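You operate a simulated robot arm through the tools that you are given. There is no shell and no other tool. Be economical: measure what you need, move in short steps, check, and stop when the job is done.

You run a simulated two-armed robot. Do the job below in one go: nothing can be reset, and whatever is moved stays where it is left.

TASK
Stow the blue thumb nut under the yellow tool tray's flap and carry the tray to the blue stand.
Fine: flap shut with its catch over it again; the level stays in the tray; leave the other nut.

It is judged by the outcome, as a careful person would: the job done as asked, and still so three seconds after it is handed in. It fails if anything else is knocked over, pushed out of place, dropped, spilled or broken.

THE ROBOT
Two 7-joint arms with two-finger parallel grippers on one trunk, on a base that drives. Base frame: it is fixed to the floor where the robot stands at the start and does not move with it; the origin is under the middle of the robot, x ahead of it, y to its left, z up. Readings come in cm, rad, newtons and seconds.
The left shoulder is at the start at [-8.2, 11.9, 85.1], the right one opposite. With the tool pointing down near the work surface each hand reaches from about 18 to 60 cm from the robot's upright axis, wherever it stands, measured 20 degrees to its own side. Places, roughly: blue stand [70, -80, 70]; flap catch [50, 10, 80]; long side of the yellow tool tray [60, 0, 70]; short side of the yellow tool tray [60, 20, 70]; tray flap [60, 20, 80]. Payload 3.43 kg a hand.
The tool frame of a hand sits at the grasp point between the pads (the TCP): z along the fingers, y along the line on which they close. The tips reach 3 cm beyond it. The gripper opens to 9.4 cm. The fingers are 2.8 cm wide and 1 cm thick; the gripper's body (5 by 9.6 cm) begins 5.5 cm behind the TCP.
Orientation is told as [roll, pitch, yaw] about the base's x, y, z axes, in that order, counted from this pose: with the fingers straight down and closing along the base's y, the tool's x points along the base's -x, its y along +y and its z along -z.

THE INTERFACE
- The arms move only by the tool servo_tool. It takes "left_increments", "right_increments" or both (then of equal length, played together; a hand with none holds still); each is a list of rows, each a list of 3 entries, a list of its own where there are three numbers: the shift along the base's x, y, z in cm, then the turn, a rotation vector about the base's x, y, z in degrees, then the opening in per cent of the stroke, from 0 (shut) to 100 (fully open). In form: [[[x, y, z], [wx, wy, wz], claw], ...]. A call has 1 to 10 rows; each row shifts and turns the commanded pose from where the row before left it. A row lasts 0.2 s, in which the tool goes at most 5 cm and 0.15 rad; a call with a longer step from one row to the next is refused whole, and so is a gripper value outside its range. A pose out of reach is approached as far as the arm can. The call stops where the force on the tool passes 50 N (or 10 N more than at its start, if that is more) or the arm is blocked; 0.2 s more then pass. Each finger travels about 15.3 cm/s and halts on what it meets, pressing with about 24 N; the grip force reading is that of the motor and also rises with nothing between the fingers. The clock runs only during rows and for 0.2 s after the last one: add rows that do not move to give the fingers time. It gives the time, the measured TCP pose, the force on the tool (base axes), the opening and the grip force at its end, in the units of the frame above (readings bear some noise), with the torque about the TCP (base axes, N m) and any sound that the robot's microphone picked up.
- Cameras (640 x 400 px; columns grow to the right, rows downward): "scene" is now at [2.05, -2.48, 154.75]; the picture's right is [-0.31, -0.95, 0.00], its down [-0.81, 0.27, -0.53] and it looks along [0.50, -0.17, -0.85] (base axes); focal length 255 px, centre (320, 200). "left" rides on the left gripper at [7.6, -1.4, -10.3] in its tool frame; the picture's right is [0.18, 0.98, 0.00], its down [-0.75, 0.14, -0.64] and it looks along [-0.63, 0.12, 0.77] (tool axes); focal length 243 px, centre (320, 200). "right" rides on the right gripper at [7.6, 1.4, -10.2] in its tool frame; the picture's right is [-0.18, 0.98, 0.00], its down [-0.75, -0.14, -0.64] and it looks along [-0.63, -0.12, 0.77] (tool axes); focal length 243 px, centre (320, 200). There is no depth. A picture from a camera that has moved, and an enlarged one, comes with that camera's place and axes in the base frame and with its lens.
- capture(camera): a new picture of that camera. No time passes.
- lift_body(by): slides the trunk up (or, below 0, down) by that many cm; the arms and the scene camera ride with it, the base frame stays. It gives what a move gives, with no picture.
- base_move(legs): drives the robot by 1 to 6 legs, each [ahead, left, turn to the left] in cm, cm and rad, along the robot's own axes; the way and the turn of a leg run together, so that a leg with both is an arc; at most 150 cm and 3.142 rad a leg. The arms and the cameras ride along, it lands a little off, and it stops where it bumps. It gives what a move gives.
- aim_head(pan, tilt): turns the head with the scene camera to pan (to the left, within 2.496 rad either way) and tilt (down, from -0.506 to 1.204), counted from straight ahead of the robot. It gives what a move gives.
- zoom(camera, box): a new picture of the part [left, top, right, bottom] of that camera's present view, enlarged. No time passes.
- hand_in(): hands the job in; it is judged then, once.

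Go step by step. Nothing tells you exact positions but the pictures and the camera data: compare them with the known pose of the tool, close in by small moves and look again before you grip or let go. The budget is 120 turns and 92 pictures, counting those below and the enlarged ones. Unless the task says otherwise, let go and move clear before handing in, and close with one line.

The tools are called as a command line: name --argument value ..., lists and objects as JSON in quotes. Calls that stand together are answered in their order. servo_tool: Moves the arms, as the interface text tells. Its arguments: {"type":"object","properties":{"left_increments":{"type":"array","items":{"type":"array"}},"right_increments":{"type":"array","items":{"type":"array"}}},"required":[]} The other tools are called the same way: lift_body (by) slides the trunk up or down; base_move (legs) drives the base; aim_head (pan, tilt) turns the head that bears the scene camera; capture (camera) takes a picture; zoom (camera, box) takes an enlarged picture of a part of a camera's view; hand_in () hands the job in.

At the start:

```text
time_s: 0.0
left_ee_pos: [32.27, 16.78, 116.31]
left_tool_rot: [0.001, -0.001, 0.001]
left_wrist_force: [0.4, -0.1, -0.7]
left_wrist_torque: [-0.01, 0.02, -0.02]
left_grip_width: 9.42
left_gripper_force: 0.1
right_ee_pos: [28.43, -8.89, 116.74]
right_tool_rot: [0.0, 0.001, 0.0]
right_wrist_force: [-0.2, 0.3, -0.2]
right_wrist_torque: [-0.02, 0.0, -0.03]
right_grip_width: 9.39
right_gripper_force: 0.0
trunk travel left (down, up): [-27.5, 6.0]
robot x, y, heading: [-0.16, 0.03, -0.001]
head pan, tilt: [-0.319, 1.016]
```

scene: 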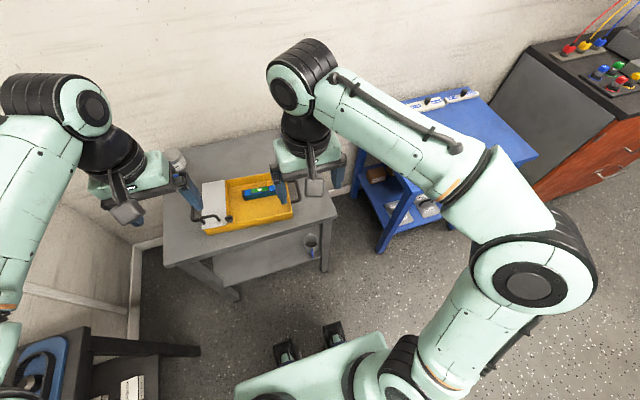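
right: 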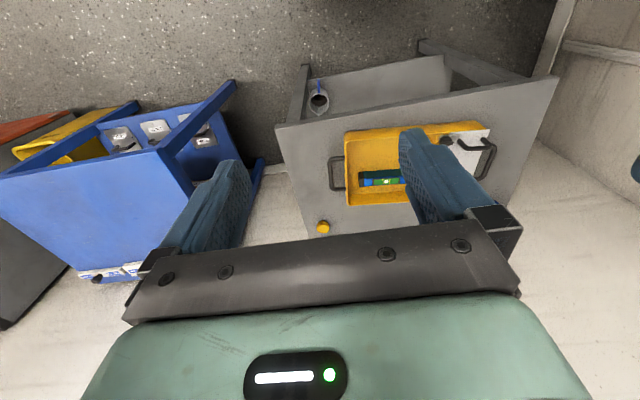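
left: 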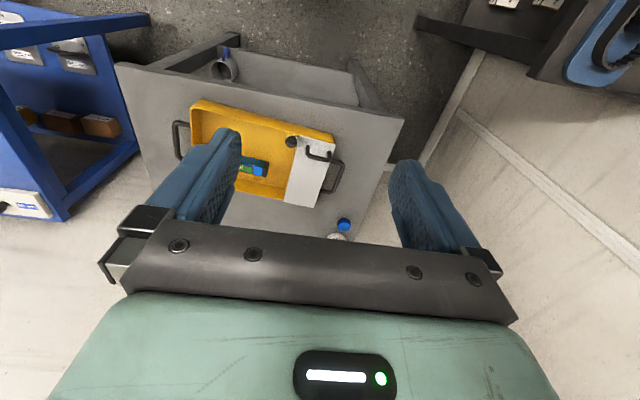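

The tray stands on a grey bench with its white flap on the left end. The blue nut lies beyond it on the far left, and a yellow nut lies on the far right. I'll look closer first.

zoom --camera "left" --box '[160, 80, 400, 260]'

zoom --camera "scene" --box '[150, 130, 350, 255]'

zoom --camera "right" --box '[280, 60, 560, 240]'

```text
2.22 times, centred on (280, 170) of left
camera zoom: at [24.6, 15.32, 126.6], right [-0.18, 0.98, 0.0], down [0.75, 0.14, 0.64], along [0.63, 0.12, -0.77], focal length 539 px, centre (409, 267)
```

zoom: 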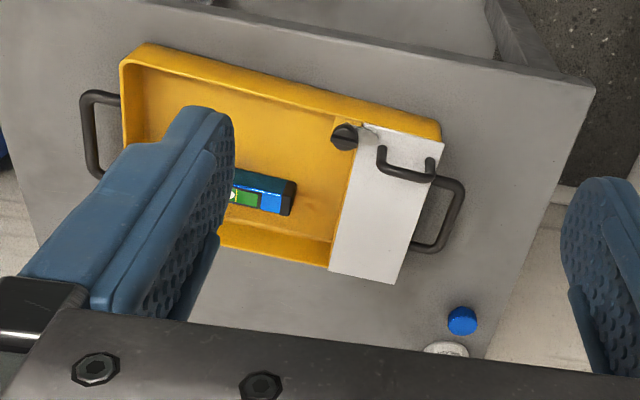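

```text
3.20 times, centred on (250, 192) of scene
camera zoom: at [2.05, -2.48, 154.75], right [-0.31, -0.95, 0.0], down [-0.81, 0.27, -0.53], along [0.5, -0.17, -0.85], focal length 816 px, centre (544, 224)
```

zoom: 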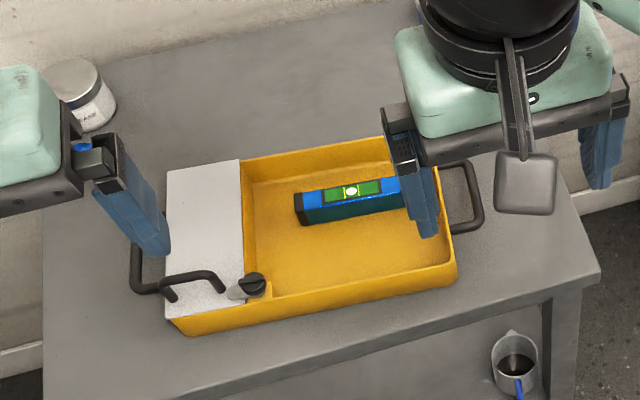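

```text
2.22 times, centred on (420, 150) of right
camera zoom: at [20.76, -7.29, 126.98], right [0.18, 0.98, 0.0], down [0.75, -0.14, 0.64], along [0.63, -0.12, -0.77], focal length 539 px, centre (98, 311)
```

zoom: 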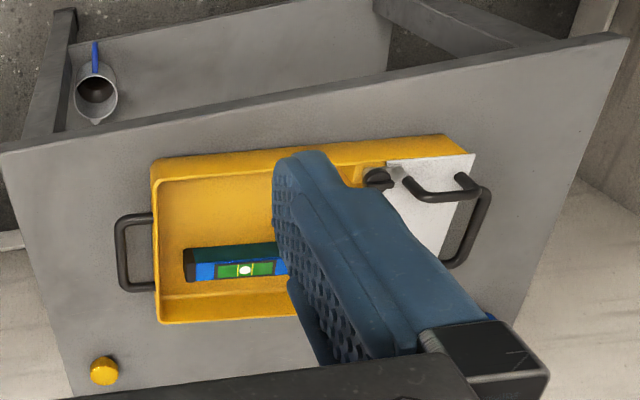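

The tray's catch knob is at about [48.7, 13.8, 79.4] and the blue nut at about [76.5, 32.7, 73]. The bench front edge is near x=42, so the nut is out of reach from here. I'll drive closer in a small step.

base_move --legs '[[0, 14, 0], [15, 0, 0]]'

aim_head --pan 0.15 --tilt 0.95

capture --camera "scene"

capture --camera "left"

```text
time_s: 2.9
left_ee_pos: [47.23, 30.65, 116.38]
left_tool_rot: [-0.001, -0.001, -0.002]
left_wrist_force: [0.6, 0.3, 0.2]
left_wrist_torque: [0.0, 0.0, 0.01]
left_grip_width: 9.38
left_gripper_force: 0.1
right_ee_pos: [43.47, 5.2, 116.79]
right_tool_rot: [-0.001, 0.001, 0.001]
right_wrist_force: [0.3, 0.8, -1.1]
right_wrist_torque: [-0.02, 0.01, -0.02]
right_grip_width: 9.38
right_gripper_force: 0.1
trunk travel left (down, up): [-27.5, 6.0]
robot x, y, heading: [15.42, 14.2, -0.004]
head pan, tilt: [-0.319, 1.016]
```

```text
time_s: 3.8
left_ee_pos: [47.22, 30.65, 116.3]
left_tool_rot: [0.001, -0.001, -0.001]
left_wrist_force: [-0.1, -0.6, -1.2]
left_wrist_torque: [-0.03, -0.01, 0.01]
left_grip_width: 9.4
left_gripper_force: 0.0
right_ee_pos: [43.39, 5.11, 116.7]
right_tool_rot: [0.0, 0.0, -0.001]
right_wrist_force: [0.2, -0.4, -0.6]
right_wrist_torque: [0.01, -0.02, 0.06]
right_grip_width: 9.4
right_gripper_force: 0.1
trunk travel left (down, up): [-27.5, 6.0]
robot x, y, heading: [15.28, 14.2, 0.002]
head pan, tilt: [0.15, 0.949]
```

```text
85 pictures are left
camera scene: at [17.69, 14.76, 155.21], right [0.15, -0.99, 0.0], down [-0.8, -0.12, -0.58], along [0.58, 0.09, -0.81], focal length 255 px, centre (320, 200)
```

scene: 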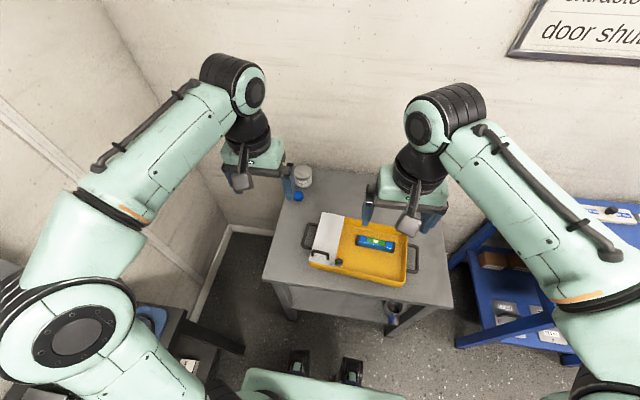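

```text
84 pictures are left
camera left: at [39.57, 29.29, 126.61], right [-0.18, 0.98, 0.0], down [0.75, 0.14, 0.64], along [0.63, 0.12, -0.77], focal length 243 px, centre (320, 200)
```

left: 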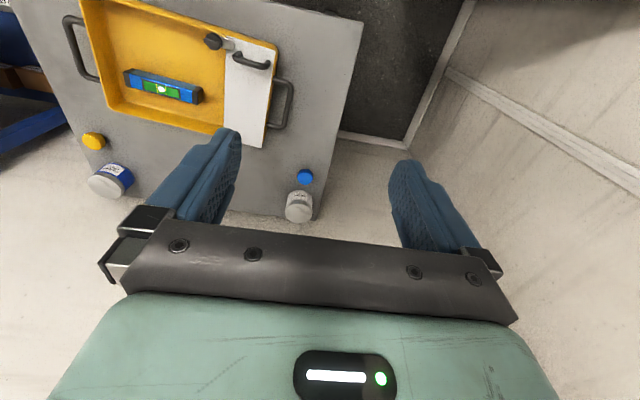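

The nut solves to about [74.5, 32.1, 75.5], with a jar behind it. I'll inspect the flap and catch closely.

zoom --camera "scene" --box '[280, 200, 440, 300]'

zoom --camera "left" --box '[180, 10, 340, 110]'

capture --camera "right"

```text
4.00 times, centred on (360, 250) of scene
camera zoom: at [17.69, 14.76, 155.21], right [0.15, -0.99, 0.0], down [-0.8, -0.12, -0.58], along [0.58, 0.09, -0.81], focal length 1020 px, centre (160, 0)
```

zoom: 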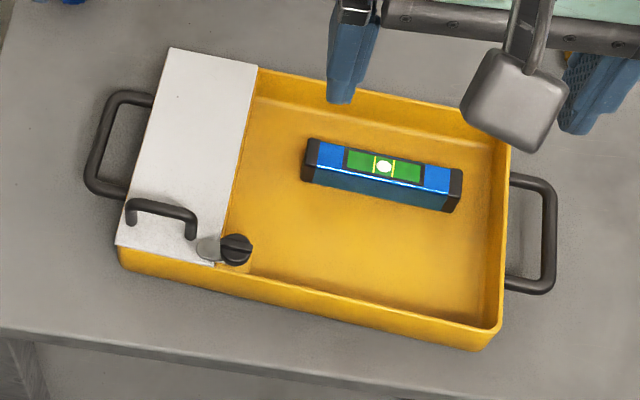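

```text
4.00 times, centred on (260, 60) of left
camera zoom: at [39.57, 29.29, 126.61], right [-0.18, 0.98, 0.0], down [0.75, 0.14, 0.64], along [0.63, 0.12, -0.77], focal length 970 px, centre (560, 760)
```

zoom: 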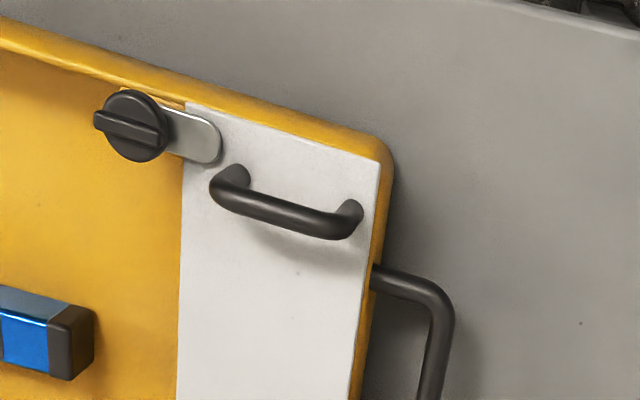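

```text
81 pictures are left
camera right: at [35.71, 6.69, 126.99], right [0.18, 0.98, 0.0], down [0.75, -0.14, 0.64], along [0.63, -0.12, -0.77], focal length 243 px, centre (320, 200)
```

right: 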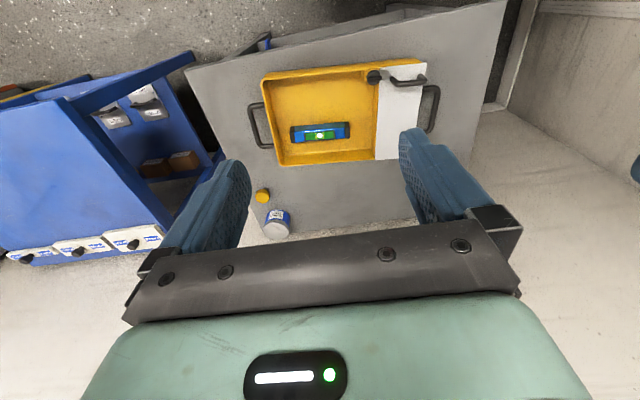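

The catch is a ridged knob at about [48.1, 13.8, 80.5] with its tongue pointing +y over the flap. The flap handle lies just left of it. I'll bring the right hand over the knob, turned 90° so it closes along x.

servo_tool --right_increments '[[[0.5, 0.9, -1], [0, 0, 8.5], 100], [[0.5, 0.9, -1], [0, 0, 8.5], 100], [[0.5, 0.9, -1], [0, 0, 8.5], 100], [[0.5, 0.9, -1], [0, 0, 8.5], 100], [[0.5, 0.9, -1], [0, 0, 8.5], 100], [[0.5, 0.9, -1], [0, 0, 8.5], 100], [[0.5, 0.9, -2], [0, 0, 8.5], 100], [[0.5, 0.9, -2], [0, 0, 8.5], 100], [[0.4, 0.8, -2], [0, 0, 8.5], 100], [[0.3, 0.7, -2], [0, 0, 8.5], 70]]'

servo_tool --right_increments '[[[0, 0, -2], [0, 0, 5], 50], [[0, 0, -3], [0, 0, 0], 50], [[0, 0, -3], [0, 0, 0], 50]]'

capture --camera "right"

```text
time_s: 6.0
left_ee_pos: [47.19, 30.77, 116.4]
left_tool_rot: [0.0, -0.001, -0.001]
left_wrist_force: [0.6, 0.2, -0.6]
left_wrist_torque: [0.04, 0.01, 0.03]
left_grip_width: 9.39
left_gripper_force: 0.1
right_ee_pos: [48.09, 13.8, 102.79]
right_tool_rot: [0.001, 0.0, 1.485]
right_wrist_force: [-0.1, 0.4, -0.7]
right_wrist_torque: [-0.04, 0.02, -0.01]
right_grip_width: 6.57
right_gripper_force: 0.1
trunk travel left (down, up): [-27.5, 6.0]
robot x, y, heading: [14.9, 14.05, -0.006]
head pan, tilt: [0.15, 0.949]
```

```text
time_s: 6.8
left_ee_pos: [47.17, 30.7, 116.47]
left_tool_rot: [-0.001, 0.0, -0.003]
left_wrist_force: [-0.3, 0.2, -0.1]
left_wrist_torque: [0.0, 0.02, -0.03]
left_grip_width: 9.39
left_gripper_force: 0.0
right_ee_pos: [47.95, 13.78, 94.58]
right_tool_rot: [0.0, 0.0, 1.571]
right_wrist_force: [-0.4, 0.5, 0.3]
right_wrist_torque: [-0.03, 0.01, -0.01]
right_grip_width: 4.67
right_gripper_force: 0.0
trunk travel left (down, up): [-27.5, 6.0]
robot x, y, heading: [15.39, 13.83, -0.003]
head pan, tilt: [0.15, 0.949]
```

```text
80 pictures are left
camera right: at [46.55, 6.33, 104.92], right [-0.98, 0.18, 0.0], down [0.14, 0.75, 0.64], along [0.12, 0.63, -0.77], focal length 243 px, centre (320, 200)
```

right: 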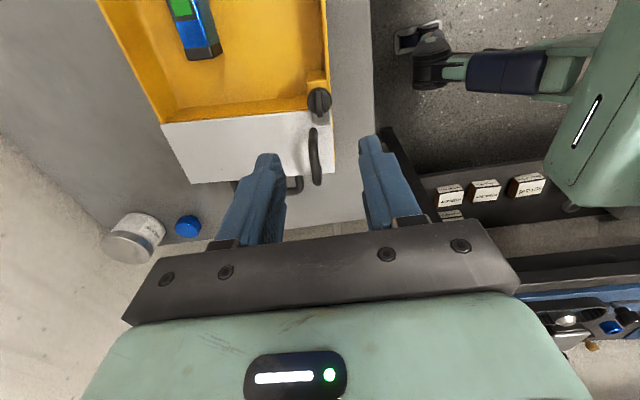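

zoom --camera "right" --box '[260, 60, 388, 140]'

zoom --camera "scene" --box '[290, 220, 370, 270]'

```text
5.00 times, centred on (324, 100) of right
camera zoom: at [46.55, 6.33, 104.92], right [-0.98, 0.18, 0.0], down [0.14, 0.75, 0.64], along [0.12, 0.63, -0.77], focal length 1213 px, centre (300, 700)
```

zoom: 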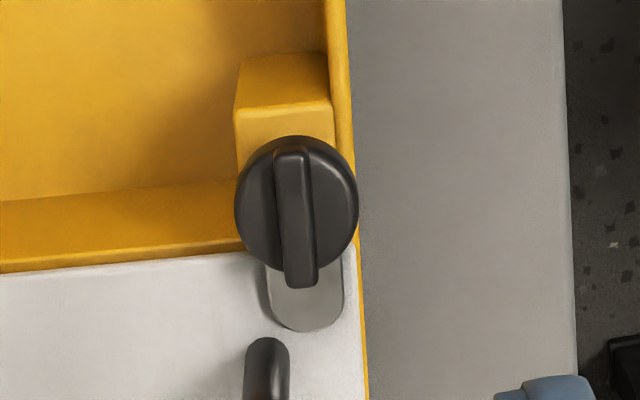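

```text
8.00 times, centred on (330, 245) of scene
camera zoom: at [17.73, 14.78, 155.21], right [0.15, -0.99, 0.0], down [-0.8, -0.12, -0.58], along [0.58, 0.09, -0.81], focal length 2040 px, centre (240, -160)
```

zoom: 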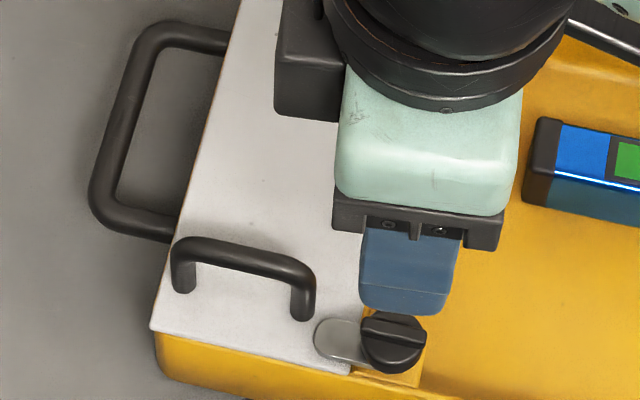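

Knob diameter is about 2.5 cm with a ridge along y. I'll lower the open fingers around the ridge and check.

servo_tool --right_increments '[[[0.1, -0.2, -4], [0, 0, 0], 40], [[0, 0, -4], [0, 0, 0], 40], [[0, 0, -2.3], [0, 0, 0], 40]]'

zoom --camera "right" --box '[200, 60, 440, 210]'

zoom --camera "scene" --box '[290, 220, 370, 270]'

```text
time_s: 7.6
left_ee_pos: [47.19, 30.79, 116.42]
left_tool_rot: [0.001, 0.001, -0.001]
left_wrist_force: [0.9, 1.1, -1.1]
left_wrist_torque: [0.0, 0.0, 0.0]
left_grip_width: 9.4
left_gripper_force: 0.1
right_ee_pos: [48.06, 13.64, 84.5]
right_tool_rot: [0.001, 0.0, 1.568]
right_wrist_force: [-0.3, -0.2, -0.3]
right_wrist_torque: [-0.02, -0.02, 0.0]
right_grip_width: 3.78
right_gripper_force: 0.2
trunk travel left (down, up): [-27.5, 6.0]
robot x, y, heading: [14.77, 14.27, -0.002]
head pan, tilt: [0.15, 0.949]
```

```text
2.67 times, centred on (320, 135) of right
camera zoom: at [46.65, 6.15, 94.63], right [-0.98, 0.18, 0.0], down [0.14, 0.75, 0.64], along [0.12, 0.63, -0.77], focal length 647 px, centre (320, 373)
```

zoom: 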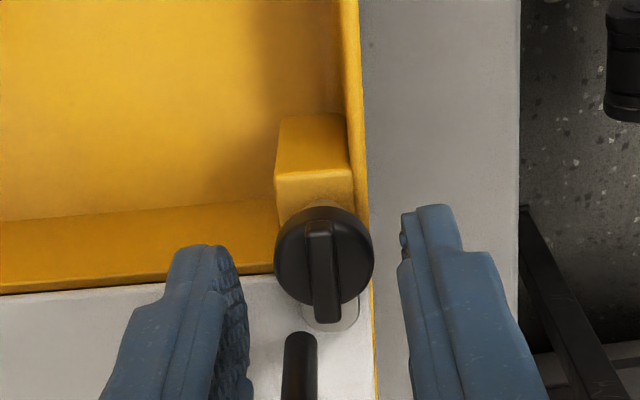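

```text
8.00 times, centred on (330, 245) of scene
camera zoom: at [17.72, 14.77, 155.22], right [0.15, -0.99, 0.0], down [-0.8, -0.12, -0.58], along [0.58, 0.09, -0.81], focal length 2040 px, centre (240, -160)
```

zoom: 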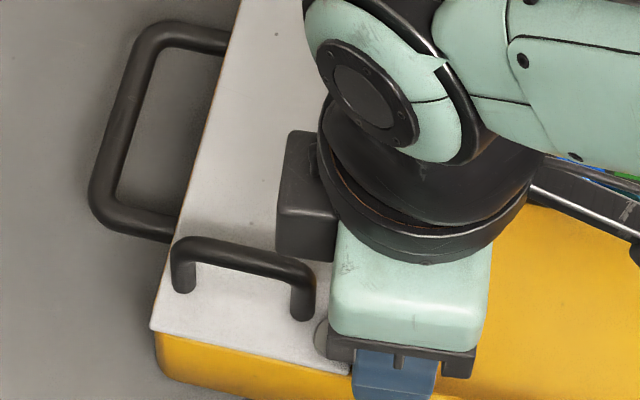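

The knob top is near z=79.5. I'll lower 2.2 cm more and close gently.

servo_tool --right_increments '[[[0.05, 0.2, -1.4], [0, 0, 0], 40], [[0, 0, -0.8], [0, 0, 0], 40]]'

zoom --camera "right" --box '[200, 60, 440, 210]'

```text
time_s: 8.2
left_ee_pos: [47.16, 30.75, 116.41]
left_tool_rot: [0.0, 0.0, -0.002]
left_wrist_force: [0.0, 0.6, 0.0]
left_wrist_torque: [0.01, -0.06, 0.01]
left_grip_width: 9.38
left_gripper_force: 0.1
right_ee_pos: [48.25, 13.79, 82.39]
right_tool_rot: [-0.004, -0.002, 1.571]
right_wrist_force: [-0.5, -1.1, 7.8]
right_wrist_torque: [0.06, -0.19, -0.04]
right_grip_width: 3.76
right_gripper_force: 0.0
trunk travel left (down, up): [-27.5, 6.0]
robot x, y, heading: [15.04, 13.75, -0.007]
head pan, tilt: [0.15, 0.949]
```

```text
2.67 times, centred on (320, 135) of right
camera zoom: at [46.74, 6.35, 92.6], right [-0.98, 0.18, 0.0], down [0.14, 0.75, 0.64], along [0.12, 0.63, -0.77], focal length 647 px, centre (320, 373)
```

zoom: 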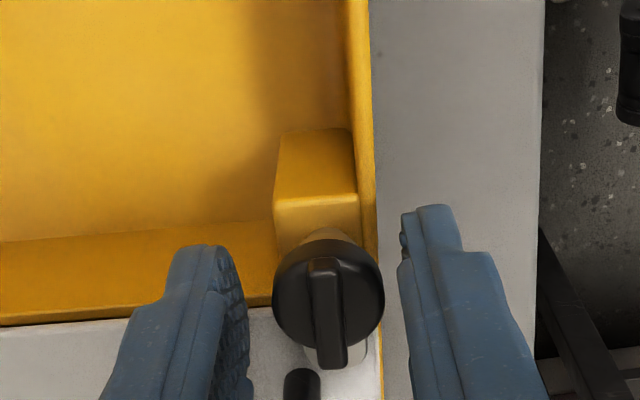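

The left finger just touched the flap surface, so the flap top is at about z=79.3 and the knob stands above it. I'll raise 1.2 cm and close on the ridge.

servo_tool --right_increments '[[[-0.1, 0, 1.2], [0, 0, 0], 40], [[0, 0, 0], [0, 0, 0], 20], [[0, 0, 0], [0, 0, 0], 0], [[0, 0, 0], [0, 0, 0], 0]]'

zoom --camera "right" --box '[200, 60, 440, 210]'

```text
time_s: 9.2
left_ee_pos: [47.25, 30.81, 116.22]
left_tool_rot: [0.0, 0.001, -0.002]
left_wrist_force: [0.3, -1.3, -0.4]
left_wrist_torque: [-0.01, -0.01, 0.03]
left_grip_width: 9.39
left_gripper_force: 0.1
right_ee_pos: [48.06, 13.83, 83.46]
right_tool_rot: [0.001, 0.0, 1.571]
right_wrist_force: [0.7, 0.1, -0.4]
right_wrist_torque: [-0.19, 0.15, -0.01]
right_grip_width: 2.32
right_gripper_force: 23.5
trunk travel left (down, up): [-27.5, 6.0]
robot x, y, heading: [14.82, 14.18, -0.004]
head pan, tilt: [0.15, 0.949]
```

```text
2.67 times, centred on (320, 135) of right
camera zoom: at [46.65, 6.35, 93.67], right [-0.98, 0.18, 0.0], down [0.14, 0.75, 0.64], along [0.12, 0.63, -0.77], focal length 647 px, centre (320, 373)
```

zoom: 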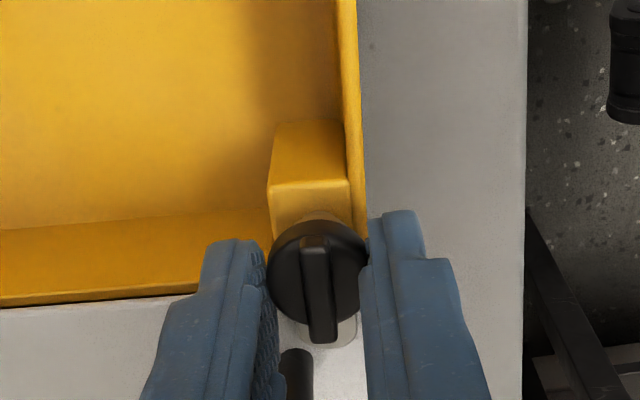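

It gripped the disc, 2.3 cm across. I'll try turning it a little clockwise and see whether it follows.

servo_tool --right_increments '[[[0, 0, 0], [0, 0, -8], 0], [[0, 0, 0], [0, 0, -8], 0], [[0, 0, 0], [0, 0, -8], 0]]'

zoom --camera "right" --box '[200, 60, 440, 210]'

```text
time_s: 10.0
left_ee_pos: [47.16, 30.69, 116.31]
left_tool_rot: [0.0, -0.001, -0.001]
left_wrist_force: [0.4, 0.4, -0.2]
left_wrist_torque: [-0.01, -0.01, 0.04]
left_grip_width: 9.4
left_gripper_force: 0.1
right_ee_pos: [48.1, 13.91, 83.41]
right_tool_rot: [0.0, 0.0, 1.148]
right_wrist_force: [0.9, -1.4, 0.2]
right_wrist_torque: [-0.28, 0.04, 0.01]
right_grip_width: 2.28
right_gripper_force: 24.2
trunk travel left (down, up): [-27.5, 6.0]
robot x, y, heading: [15.18, 13.94, -0.0]
head pan, tilt: [0.15, 0.949]
```

```text
2.67 times, centred on (320, 135) of right
camera zoom: at [43.66, 7.59, 93.66], right [-0.82, 0.57, 0.0], down [0.44, 0.63, 0.64], along [0.37, 0.53, -0.77], focal length 647 px, centre (320, 373)
```

zoom: 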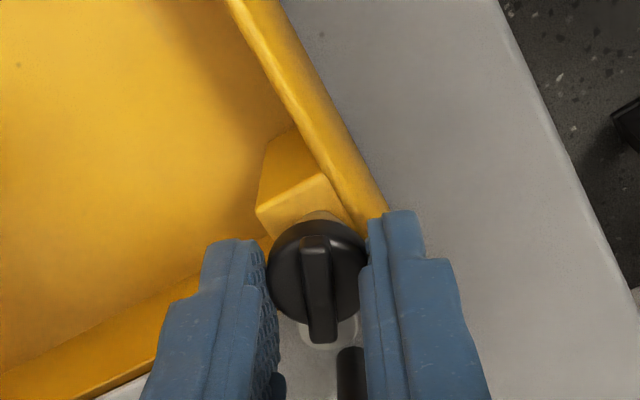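

The knob turns with the hand without resistance. Continuing clockwise toward 90°.

servo_tool --right_increments '[[[0, 0, 0], [0, 0, -8], 0], [[0, 0, 0], [0, 0, -8], 0], [[0, 0, 0], [0, 0, -8], 0], [[0, 0, 0], [0, 0, -8], 0], [[0, 0, 0], [0, 0, -8], 0]]'

zoom --camera "right" --box '[200, 60, 440, 210]'

```text
time_s: 11.2
left_ee_pos: [47.17, 30.81, 116.43]
left_tool_rot: [-0.001, 0.0, -0.001]
left_wrist_force: [1.2, -0.8, 0.2]
left_wrist_torque: [-0.03, 0.03, 0.01]
left_grip_width: 9.42
left_gripper_force: 0.0
right_ee_pos: [48.08, 13.82, 83.4]
right_tool_rot: [0.001, -0.001, 0.45]
right_wrist_force: [0.5, -1.5, -0.4]
right_wrist_torque: [-0.16, 0.14, 0.0]
right_grip_width: 2.3
right_gripper_force: 23.9
trunk travel left (down, up): [-27.5, 6.0]
robot x, y, heading: [15.08, 14.1, 0.003]
head pan, tilt: [0.15, 0.949]
```

```text
2.67 times, centred on (320, 135) of right
camera zoom: at [40.63, 11.94, 93.68], right [-0.26, 0.97, 0.0], down [0.74, 0.2, 0.64], along [0.62, 0.17, -0.77], focal length 647 px, centre (320, 373)
```

zoom: 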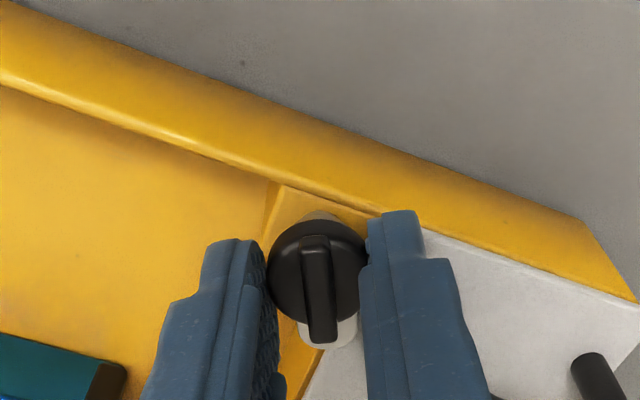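

The tongue follows and now points mostly to +x. I'll finish the quarter turn.

servo_tool --right_increments '[[[0, 0, 0], [0, 0, -8], 0], [[0, 0, 0], [0, 0, -8], 0], [[0, 0, 0], [0, 0, -8], 0], [[0, 0, 0], [0, 0, -2], 0]]'

zoom --camera "right" --box '[200, 60, 440, 210]'

```text
time_s: 12.2
left_ee_pos: [47.28, 30.77, 116.28]
left_tool_rot: [0.001, 0.0, -0.003]
left_wrist_force: [-1.0, -0.1, 0.3]
left_wrist_torque: [-0.01, 0.0, -0.02]
left_grip_width: 9.39
left_gripper_force: 0.2
right_ee_pos: [48.07, 13.98, 83.47]
right_tool_rot: [0.001, 0.0, -0.002]
right_wrist_force: [1.0, -0.8, 0.6]
right_wrist_torque: [-0.05, 0.21, 0.08]
right_grip_width: 2.3
right_gripper_force: 24.1
trunk travel left (down, up): [-27.5, 6.0]
robot x, y, heading: [14.74, 13.62, 0.001]
head pan, tilt: [0.15, 0.949]
```

```text
2.67 times, centred on (320, 135) of right
camera zoom: at [40.49, 15.44, 93.7], right [0.19, 0.98, 0.0], down [0.75, -0.14, 0.64], along [0.63, -0.12, -0.77], focal length 647 px, centre (320, 373)
```

zoom: 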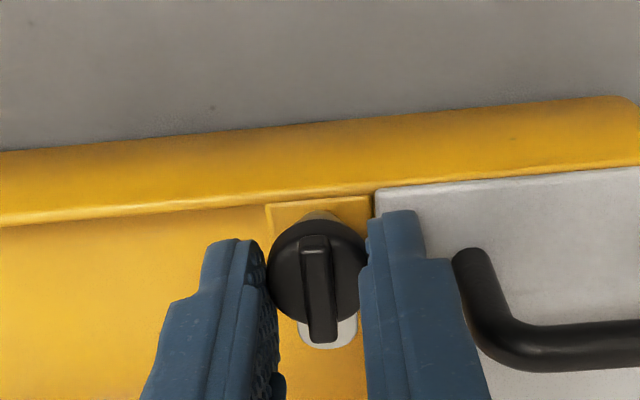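

The quarter turn is done with the tongue off the flap. I'll open slightly, raise clear of the handle, and look.

servo_tool --right_increments '[[[0, 0, 0], [0, 0, 0], 31], [[0, 0, 1.5], [0, 0, 0], 31], [[0, 0, 4], [0, 0, 0], 31], [[0, 0, 4], [0, 0, 0], 40]]'

zoom --camera "right" --box '[200, 60, 440, 210]'

```text
time_s: 13.2
left_ee_pos: [47.21, 30.71, 116.4]
left_tool_rot: [0.0, 0.0, -0.003]
left_wrist_force: [-0.1, 0.0, 0.1]
left_wrist_torque: [0.0, 0.0, 0.03]
left_grip_width: 9.4
left_gripper_force: 0.1
right_ee_pos: [48.21, 13.88, 93.01]
right_tool_rot: [0.0, 0.0, -0.001]
right_wrist_force: [0.1, 0.4, 0.3]
right_wrist_torque: [-0.04, 0.02, 0.0]
right_grip_width: 3.77
right_gripper_force: 0.1
trunk travel left (down, up): [-27.5, 6.0]
robot x, y, heading: [14.78, 13.83, -0.004]
head pan, tilt: [0.15, 0.949]
```

```text
2.67 times, centred on (320, 135) of right
camera zoom: at [40.54, 15.41, 103.22], right [0.18, 0.98, 0.0], down [0.75, -0.14, 0.64], along [0.63, -0.12, -0.77], focal length 647 px, centre (320, 373)
```

zoom: 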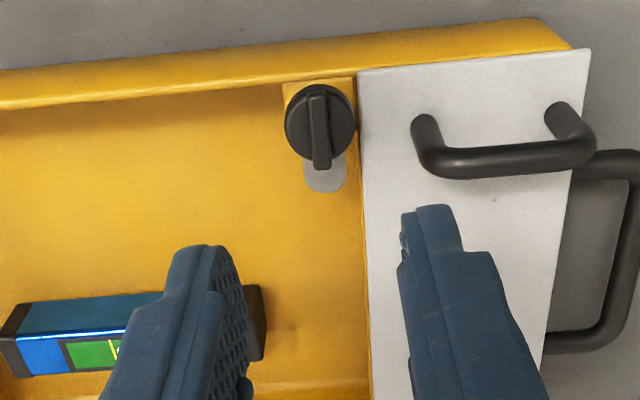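

The catch is fully off the flap. The flap handle bar is at about [49.4, 20, 83.2] and the hinge is along the far edge at x≈65.5. I'll drive 8 cm nearer so both the nut and the open flap are in reach, and move the left hand over the nut.

base_move --legs '[[8, 0, 0]]'

servo_tool --left_increments '[[[3, 0.2, -2], [0, 0, 0], 100], [[3, 0.2, -3], [0, 0, 0], 100], [[3, 0.2, -3], [0, 0, 0], 100], [[3, 0.2, -3], [0, 0, 0], 80], [[3, 0.2, -3], [0, 0, 0], 70], [[3, 0.2, -3], [0, 0, 0], 60]]' --right_increments '[[[0, 0, 2], [0, 0, 8.5], 40], [[0, 0, 2], [0, 0, 8.5], 40], [[0, 0, 1], [0, 0, 8.5], 40], [[0, 0, 0], [0, 0, 8.5], 40], [[0, 0, 0], [0, 0, 8.5], 40], [[0, 0, 0], [0, 0, 8.5], 40]]'

capture --camera "left"

capture --camera "scene"

```text
time_s: 14.4
left_ee_pos: [53.41, 29.81, 116.35]
left_tool_rot: [0.002, 0.002, -0.003]
left_wrist_force: [0.8, -0.3, 0.1]
left_wrist_torque: [0.04, -0.01, -0.01]
left_grip_width: 9.4
left_gripper_force: 0.0
right_ee_pos: [54.36, 13.01, 93.04]
right_tool_rot: [0.0, -0.002, -0.004]
right_wrist_force: [0.1, -0.6, 0.1]
right_wrist_torque: [0.02, 0.0, -0.05]
right_grip_width: 3.76
right_gripper_force: 0.1
trunk travel left (down, up): [-27.5, 6.0]
robot x, y, heading: [21.41, 13.52, -0.004]
head pan, tilt: [0.15, 0.949]
stopped in leg 1: the robot was blocked; the commanded pose is now the measured one
```

```text
time_s: 15.8
left_ee_pos: [71.7, 31.22, 99.28]
left_tool_rot: [-0.002, 0.001, -0.003]
left_wrist_force: [-0.3, -0.3, -1.0]
left_wrist_torque: [0.02, 0.04, -0.04]
left_grip_width: 5.65
left_gripper_force: 0.0
right_ee_pos: [54.69, 12.98, 97.96]
right_tool_rot: [0.0, 0.002, 0.888]
right_wrist_force: [0.5, -0.2, 0.6]
right_wrist_torque: [0.01, -0.02, 0.02]
right_grip_width: 3.79
right_gripper_force: 0.1
trunk travel left (down, up): [-27.5, 6.0]
robot x, y, heading: [21.43, 13.22, -0.003]
head pan, tilt: [0.15, 0.949]
```

```text
69 pictures are left
camera left: at [64.22, 29.76, 109.53], right [-0.18, 0.98, 0.0], down [0.76, 0.14, 0.64], along [0.63, 0.12, -0.77], focal length 243 px, centre (320, 200)
```

left: 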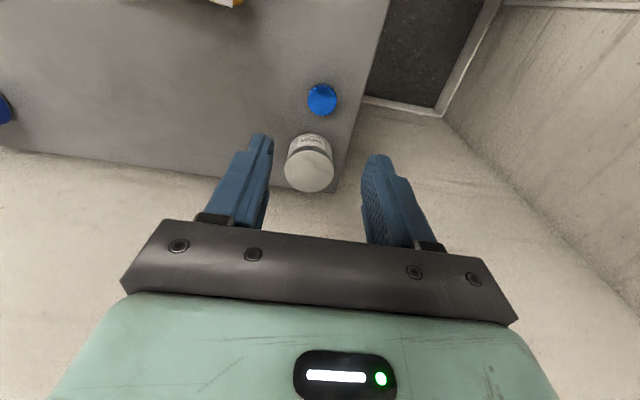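

```text
68 pictures are left
camera scene: at [24.17, 14.03, 155.22], right [0.15, -0.99, 0.0], down [-0.8, -0.12, -0.58], along [0.58, 0.09, -0.81], focal length 255 px, centre (320, 200)
```

scene: 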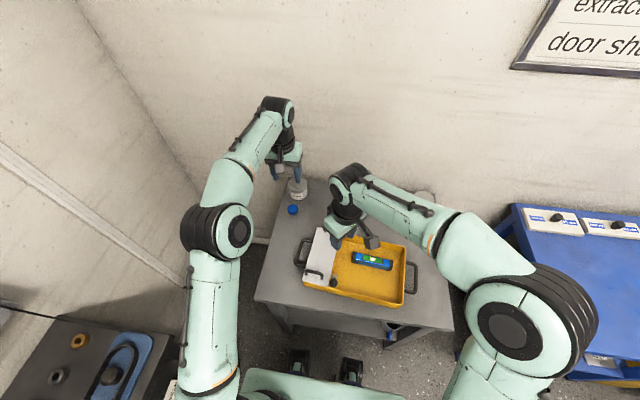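

The nut solves to [74.8, 32.0] and is unmoved. The jar sits about 4 cm behind it. I'll lower the left hand over it.

servo_tool --left_increments '[[[1.5, 0.4, -4], [0, 0, 0], 62], [[1.5, 0.4, -4], [0, 0, 0], 62], [[0.1, 0, -4], [0, 0, 0], 62], [[0, 0, -4], [0, 0, 0], 62]]'

zoom --camera "left" --box '[200, 60, 440, 210]'

```text
time_s: 16.8
left_ee_pos: [74.84, 32.06, 83.19]
left_tool_rot: [-0.001, 0.002, -0.002]
left_wrist_force: [-0.4, 0.1, 1.0]
left_wrist_torque: [0.04, -0.01, 0.01]
left_grip_width: 5.82
left_gripper_force: 0.1
right_ee_pos: [54.48, 13.11, 97.85]
right_tool_rot: [0.0, 0.0, 0.887]
right_wrist_force: [0.0, -0.4, -0.5]
right_wrist_torque: [-0.01, 0.0, 0.01]
right_grip_width: 3.77
right_gripper_force: 0.0
trunk travel left (down, up): [-27.5, 6.0]
robot x, y, heading: [21.58, 13.31, -0.007]
head pan, tilt: [0.15, 0.949]
```

```text
2.67 times, centred on (320, 135) of left
camera zoom: at [67.12, 30.55, 93.51], right [-0.18, 0.98, 0.0], down [0.75, 0.14, 0.64], along [0.63, 0.12, -0.77], focal length 647 px, centre (320, 373)
```

zoom: 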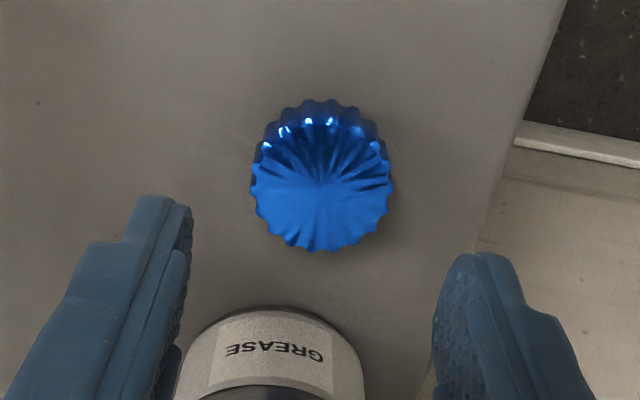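

servo_tool --left_increments '[[[0.2, 0.1, -2], [0, 0, 0], 62], [[0.1, 0, -2], [0, 0, 0], 62], [[0, 0, -1], [0, 0, 0], 62]]'

zoom --camera "left" --box '[200, 60, 440, 210]'

```text
time_s: 17.6
left_ee_pos: [74.98, 32.18, 78.26]
left_tool_rot: [-0.002, 0.001, 0.0]
left_wrist_force: [0.1, -0.4, 0.3]
left_wrist_torque: [0.01, -0.01, -0.01]
left_grip_width: 5.83
left_gripper_force: 0.2
right_ee_pos: [54.54, 13.1, 97.92]
right_tool_rot: [0.0, 0.0, 0.885]
right_wrist_force: [0.2, 0.8, -0.1]
right_wrist_torque: [-0.05, -0.02, 0.0]
right_grip_width: 3.75
right_gripper_force: 0.1
trunk travel left (down, up): [-27.5, 6.0]
robot x, y, heading: [21.42, 13.82, -0.001]
head pan, tilt: [0.15, 0.949]
```

```text
2.67 times, centred on (320, 135) of left
camera zoom: at [67.45, 30.69, 88.51], right [-0.18, 0.98, 0.0], down [0.75, 0.14, 0.64], along [0.63, 0.12, -0.77], focal length 647 px, centre (320, 373)
```

zoom: 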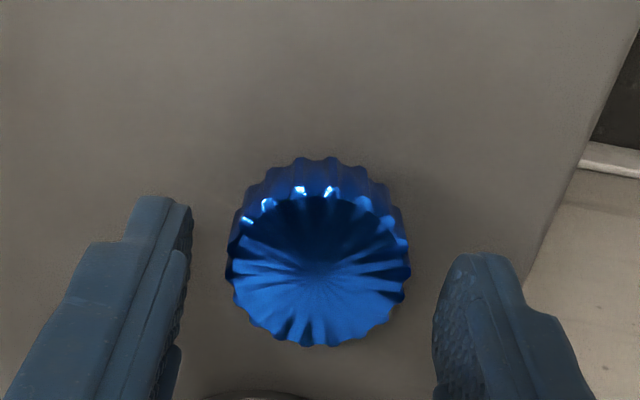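

The nut top is at z≈75.7, centred at [75.1, 32.1]. I'll lower about 1.1 cm and close.

servo_tool --left_increments '[[[0.1, 0, -0.6], [0, 0, 0], 62], [[0, 0, -0.5], [0, 0, 0], 62], [[0, 0, 0], [0, 0, 0], 35], [[0, 0, 0], [0, 0, 0], 20], [[0, 0, 0], [0, 0, 0], 20]]'

zoom --camera "left" --box '[200, 60, 440, 210]'

```text
time_s: 18.8
left_ee_pos: [75.19, 32.08, 77.15]
left_tool_rot: [0.0, 0.001, -0.002]
left_wrist_force: [0.7, 1.2, 0.6]
left_wrist_torque: [0.0, 0.02, 0.0]
left_grip_width: 3.68
left_gripper_force: 23.7
right_ee_pos: [54.57, 13.1, 97.85]
right_tool_rot: [0.0, 0.0, 0.886]
right_wrist_force: [-0.2, 0.6, -0.4]
right_wrist_torque: [-0.02, 0.0, 0.01]
right_grip_width: 3.76
right_gripper_force: 0.0
trunk travel left (down, up): [-27.5, 6.0]
robot x, y, heading: [21.23, 13.23, -0.002]
head pan, tilt: [0.15, 0.949]
```

```text
2.67 times, centred on (320, 135) of left
camera zoom: at [67.54, 30.65, 87.43], right [-0.18, 0.98, 0.0], down [0.75, 0.14, 0.64], along [0.63, 0.12, -0.77], focal length 647 px, centre (320, 373)
```

zoom: 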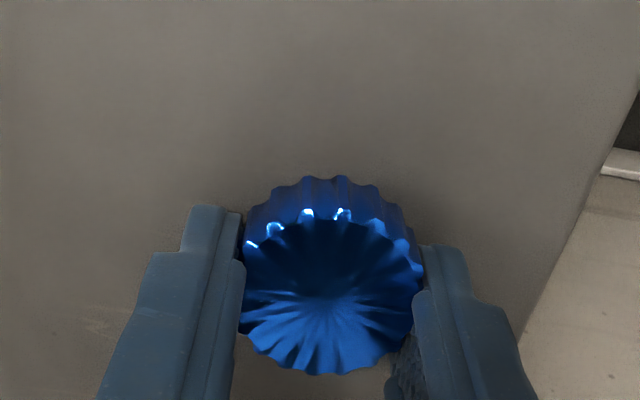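

Nut gripped at 3.7 cm. I'll lift it and park the left hand at a waiting spot. The right hand goes over the flap handle, closing along x.

servo_tool --left_increments '[[[0, 0, 2], [0, 0, 0], 20], [[0, 0, 4], [0, 0, 0], 20], [[0, 0, 4], [0, 0, 0], 20], [[0, 0.5, 4], [0, 0, 0], 20], [[-3, 1, 4], [0, 0, 0], 20], [[-4, 1, 3], [0, 0, 0], 20], [[-4, 1, 2], [0, 0, 0], 20], [[-4, 1, 0], [0, 0, 0], 20]]' --right_increments '[[[0, 0, 0], [0, 0, 8], 40], [[0, 0, 0], [0, 0, 8], 40], [[0, 0, 0], [0, 0, 8], 40], [[-1, 1.5, 0], [0, 0, 8], 40], [[-1, 1.5, -1], [0, 0, 7.2], 40], [[-1, 1.5, -1], [0, 0, 0], 40], [[-1, 1.4, -1], [0, 0, 0], 40], [[-1.1, 1, -1], [0, 0, 0], 40]]'

capture --camera "right"

capture --camera "scene"

```text
refused: row 5 steps farther than a row can; nothing moved
```

```text
64 pictures are left
camera right: at [48.62, 8.16, 108.13], right [-0.65, 0.76, 0.0], down [0.59, 0.5, 0.64], along [0.49, 0.41, -0.77], focal length 243 px, centre (320, 200)
```

right: 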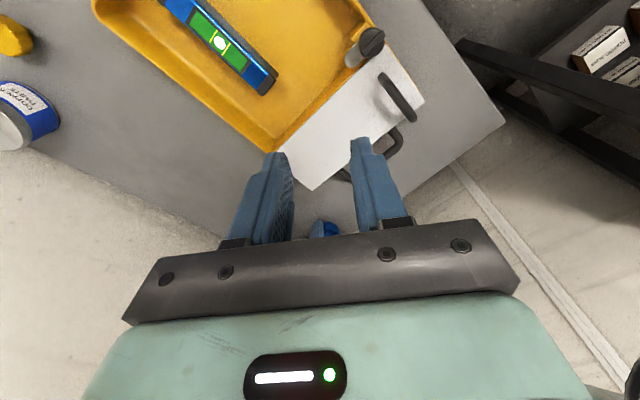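

```text
63 pictures are left
camera scene: at [24.05, 14.04, 155.21], right [0.15, -0.99, 0.0], down [-0.8, -0.12, -0.58], along [0.58, 0.08, -0.81], focal length 255 px, centre (320, 200)
```

scene: 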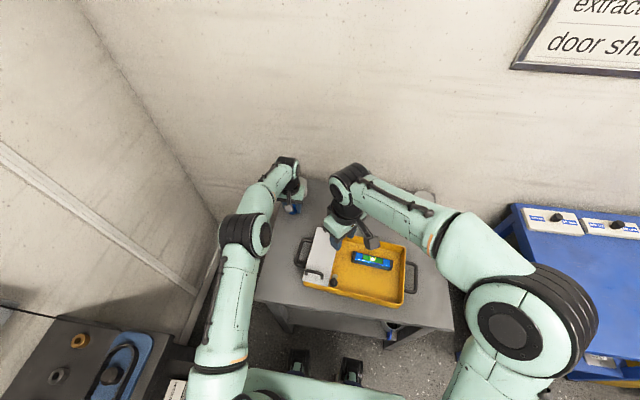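

One row was too long, so I'm resending with shorter steps.

servo_tool --left_increments '[[[0, 0, 2], [0, 0, 0], 20], [[0, 0, 4], [0, 0, 0], 20], [[0, 0, 4], [0, 0, 0], 20], [[0, 0.5, 4], [0, 0, 0], 20], [[-3, 1, 3], [0, 0, 0], 20], [[-3, 1, 3], [0, 0, 0], 20], [[-4, 1, 2], [0, 0, 0], 20], [[-4, 1, 1], [0, 0, 0], 20]]' --right_increments '[[[0, 0, 0], [0, 0, 8], 40], [[0, 0, 0], [0, 0, 8], 40], [[0, 0, 0], [0, 0, 8], 40], [[-1, 1.5, 0], [0, 0, 8], 40], [[-1, 1.5, -1], [0, 0, 7.2], 40], [[-1, 1.5, -1], [0, 0, 0], 40], [[-1, 1.4, -1], [0, 0, 0], 40], [[-1.1, 1, -1], [0, 0, 0], 40]]'

zoom --camera "right" --box '[200, 60, 440, 210]'

```text
time_s: 20.6
left_ee_pos: [61.03, 36.56, 100.24]
left_tool_rot: [-0.001, -0.001, -0.004]
left_wrist_force: [0.2, -0.5, 0.4]
left_wrist_torque: [-0.01, -0.03, 0.01]
left_grip_width: 3.62
left_gripper_force: 23.7
right_ee_pos: [49.39, 20.07, 93.92]
right_tool_rot: [-0.004, 0.0, 1.571]
right_wrist_force: [-0.1, 0.6, 0.2]
right_wrist_torque: [-0.01, 0.02, -0.02]
right_grip_width: 3.76
right_gripper_force: 0.1
trunk travel left (down, up): [-27.5, 6.0]
robot x, y, heading: [21.09, 13.47, -0.001]
head pan, tilt: [0.15, 0.949]
```

```text
2.67 times, centred on (320, 135) of right
camera zoom: at [47.9, 12.56, 104.11], right [-0.98, 0.18, 0.0], down [0.14, 0.75, 0.64], along [0.12, 0.63, -0.77], focal length 647 px, centre (320, 373)
```

zoom: 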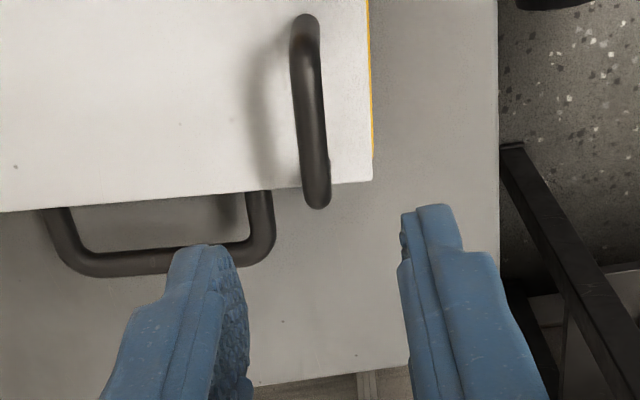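

Handle bar sits between the fingers. I'll lower onto it and close.

servo_tool --right_increments '[[[0, -0.3, -4], [0, 0, 0], 40], [[0, 0, -4], [0, 0, 0], 40], [[0, 0, -2], [0, 0, 0], 40], [[0, 0, 0], [0, 0, 0], 20], [[0, 0, 0], [0, 0, 0], 0], [[0, 0, 0], [0, 0, 0], 0]]'

zoom --camera "right" --box '[200, 60, 440, 210]'

```text
time_s: 22.0
left_ee_pos: [61.08, 36.49, 100.24]
left_tool_rot: [0.001, 0.002, -0.002]
left_wrist_force: [-0.4, -0.4, -0.7]
left_wrist_torque: [0.01, 0.03, 0.02]
left_grip_width: 3.66
left_gripper_force: 24.3
right_ee_pos: [49.53, 19.5, 83.82]
right_tool_rot: [0.0, -0.002, 1.568]
right_wrist_force: [-1.0, -0.2, 0.0]
right_wrist_torque: [-0.02, 0.04, -0.7]
right_grip_width: 1.12
right_gripper_force: 24.0
trunk travel left (down, up): [-27.5, 6.0]
robot x, y, heading: [21.29, 13.15, 0.002]
head pan, tilt: [0.15, 0.949]
```

```text
2.67 times, centred on (320, 135) of right
camera zoom: at [48.05, 12.14, 94.09], right [-0.98, 0.19, 0.0], down [0.14, 0.75, 0.64], along [0.12, 0.63, -0.77], focal length 647 px, centre (320, 373)
```

zoom: 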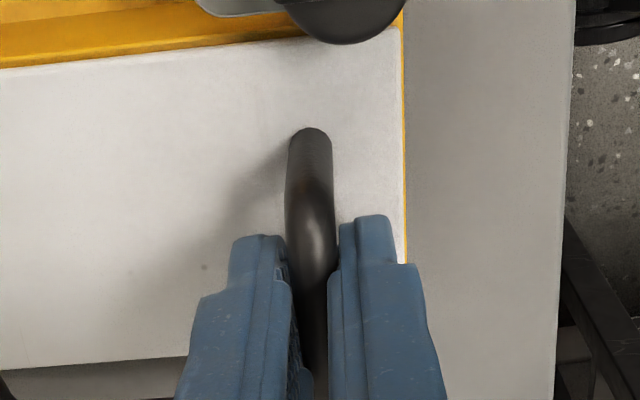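

Handle gripped, with a small twist showing the tray is yawed about -6°. I'll align the wrist and lift the flap the first 16° along its arc.

servo_tool --right_increments '[[[0, 0, 0], [0, 0, -5], 0], [[0.7, -0.07, 2.21], [0, 0, 0], 0], [[1.0, -0.1, 2.09], [0, 0, 0], 0]]'

zoom --camera "scene" --box '[240, 180, 440, 305]'

```text
time_s: 22.8
left_ee_pos: [61.15, 36.56, 100.08]
left_tool_rot: [0.0, 0.002, -0.004]
left_wrist_force: [0.2, 0.8, -0.3]
left_wrist_torque: [0.0, 0.02, 0.0]
left_grip_width: 3.63
left_gripper_force: 24.6
right_ee_pos: [51.22, 19.43, 88.27]
right_tool_rot: [0.0, 0.0, 1.483]
right_wrist_force: [-2.6, 0.2, 1.4]
right_wrist_torque: [0.02, 0.06, -0.39]
right_grip_width: 0.95
right_gripper_force: 24.2
trunk travel left (down, up): [-27.5, 6.0]
robot x, y, heading: [21.3, 13.42, -0.002]
head pan, tilt: [0.15, 0.949]
```

```text
3.20 times, centred on (340, 242) of scene
camera zoom: at [24.01, 14.05, 155.22], right [0.15, -0.99, 0.0], down [-0.8, -0.12, -0.58], along [0.58, 0.08, -0.81], focal length 816 px, centre (256, 64)
```

zoom: 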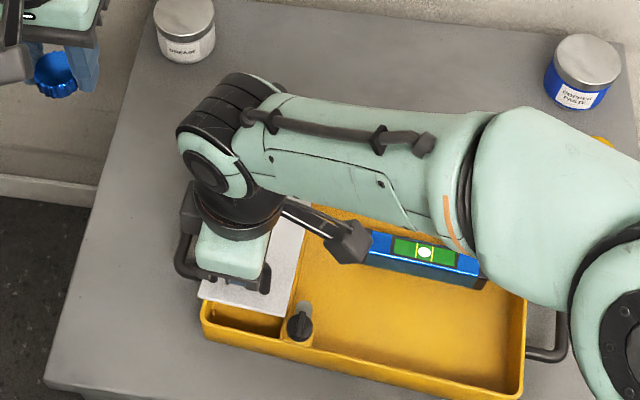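

The flap opens about the far hinge with small forces. Continuing the arc to about 72°.

servo_tool --right_increments '[[[1.28, -0.13, 1.93], [0, 0, -1], 0], [[1.54, -0.15, 1.73], [0, 0, -1], 0], [[1.76, -0.18, 1.5], [0, 0, 0], 0], [[1.95, -0.2, 1.24], [0, 0, 0], 0]]'

servo_tool --right_increments '[[[2.11, -0.21, 0.96], [0, 0, 0], 0], [[2.23, -0.22, 0.65], [0, 0, 0], 0], [[2.29, -0.23, 0.34], [0, 0, 0], 0]]'

zoom --camera "scene" --box '[240, 150, 440, 275]'

```text
time_s: 23.8
left_ee_pos: [61.11, 36.58, 100.25]
left_tool_rot: [-0.001, 0.001, -0.004]
left_wrist_force: [0.4, -0.3, -0.1]
left_wrist_torque: [0.0, 0.02, 0.0]
left_grip_width: 3.64
left_gripper_force: 23.8
right_ee_pos: [57.62, 18.92, 94.71]
right_tool_rot: [-0.002, -0.002, 1.447]
right_wrist_force: [-6.1, 1.7, 9.2]
right_wrist_torque: [-0.17, 0.14, -0.36]
right_grip_width: 0.95
right_gripper_force: 24.6
trunk travel left (down, up): [-27.5, 6.0]
robot x, y, heading: [21.29, 13.2, -0.009]
head pan, tilt: [0.15, 0.949]
```

```text
time_s: 24.6
left_ee_pos: [61.05, 36.36, 100.36]
left_tool_rot: [0.0, -0.001, -0.002]
left_wrist_force: [-0.1, 0.8, -1.0]
left_wrist_torque: [-0.03, 0.02, -0.01]
left_grip_width: 3.64
left_gripper_force: 23.9
right_ee_pos: [64.28, 18.23, 97.0]
right_tool_rot: [-0.009, -0.006, 1.446]
right_wrist_force: [-4.8, 3.0, 33.6]
right_wrist_torque: [-0.2, 0.09, -0.56]
right_grip_width: 0.98
right_gripper_force: 23.0
trunk travel left (down, up): [-27.5, 6.0]
robot x, y, heading: [21.46, 13.45, -0.003]
head pan, tilt: [0.15, 0.949]
```

```text
3.20 times, centred on (340, 212) of scene
camera zoom: at [23.76, 14.07, 155.25], right [0.15, -0.99, 0.0], down [-0.8, -0.12, -0.58], along [0.58, 0.08, -0.81], focal length 816 px, centre (256, 160)
```

zoom: 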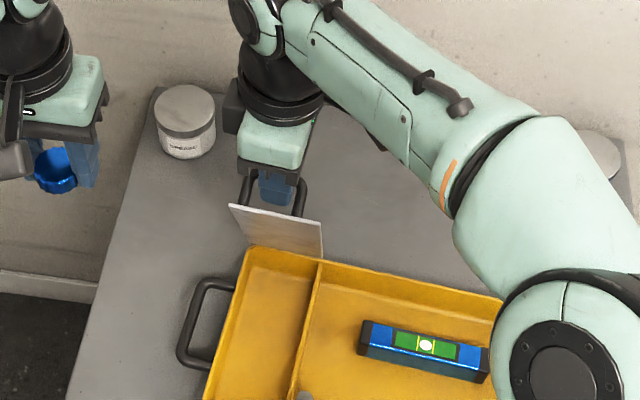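

The flap is at about 72° and I'm pressing it along its plane, so the true arc is slightly higher. I'll ease up.

servo_tool --right_increments '[[[0, 0, 0.6], [0, 0, -1], 0], [[0, 0, 0], [0, 0, 0], 0]]'

```text
time_s: 25.2
left_ee_pos: [61.04, 36.57, 100.15]
left_tool_rot: [0.0, 0.002, -0.001]
left_wrist_force: [-0.2, -0.6, -0.4]
left_wrist_torque: [-0.02, 0.02, -0.01]
left_grip_width: 3.63
left_gripper_force: 23.9
right_ee_pos: [64.31, 18.13, 97.04]
right_tool_rot: [0.0, 0.001, 1.435]
right_wrist_force: [0.0, 6.5, 9.5]
right_wrist_torque: [0.47, -0.05, 0.16]
right_grip_width: 0.94
right_gripper_force: 23.6
trunk travel left (down, up): [-27.5, 6.0]
robot x, y, heading: [20.92, 13.65, -0.002]
head pan, tilt: [0.15, 0.949]
```

servo_tool --right_increments '[[[2.2, 0.2, 0.15], [0, 0, 0], 0], [[2.2, 0, -0.1], [0, 0, 0], 0], [[1.5, 0, -0.2], [0, 0, 0], 0]]'

zoom --camera "scene" --box '[240, 150, 440, 275]'

```text
time_s: 26.0
left_ee_pos: [61.16, 36.45, 100.13]
left_tool_rot: [0.005, 0.001, -0.004]
left_wrist_force: [-0.2, -0.1, -1.6]
left_wrist_torque: [0.02, 0.02, 0.04]
left_grip_width: 3.63
left_gripper_force: 24.0
right_ee_pos: [70.26, 18.32, 96.83]
right_tool_rot: [-0.002, 0.003, 1.433]
right_wrist_force: [1.0, -3.3, 3.6]
right_wrist_torque: [-0.32, -0.02, 0.1]
right_grip_width: 0.93
right_gripper_force: 24.5
trunk travel left (down, up): [-27.5, 6.0]
robot x, y, heading: [21.08, 13.02, -0.003]
head pan, tilt: [0.15, 0.949]
```

```text
3.20 times, centred on (340, 212) of scene
camera zoom: at [24.07, 13.97, 155.21], right [0.15, -0.99, 0.0], down [-0.8, -0.12, -0.58], along [0.58, 0.09, -0.81], focal length 816 px, centre (256, 160)
```

zoom: 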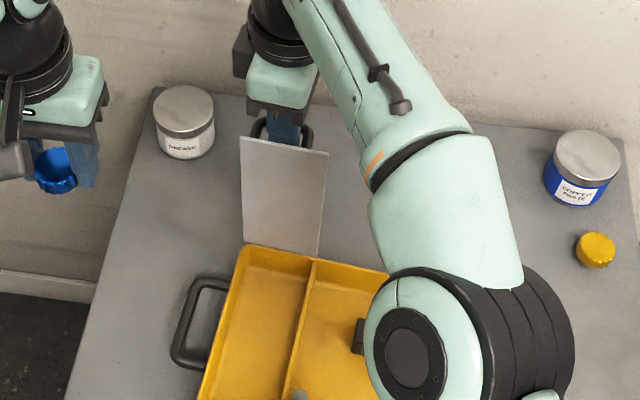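

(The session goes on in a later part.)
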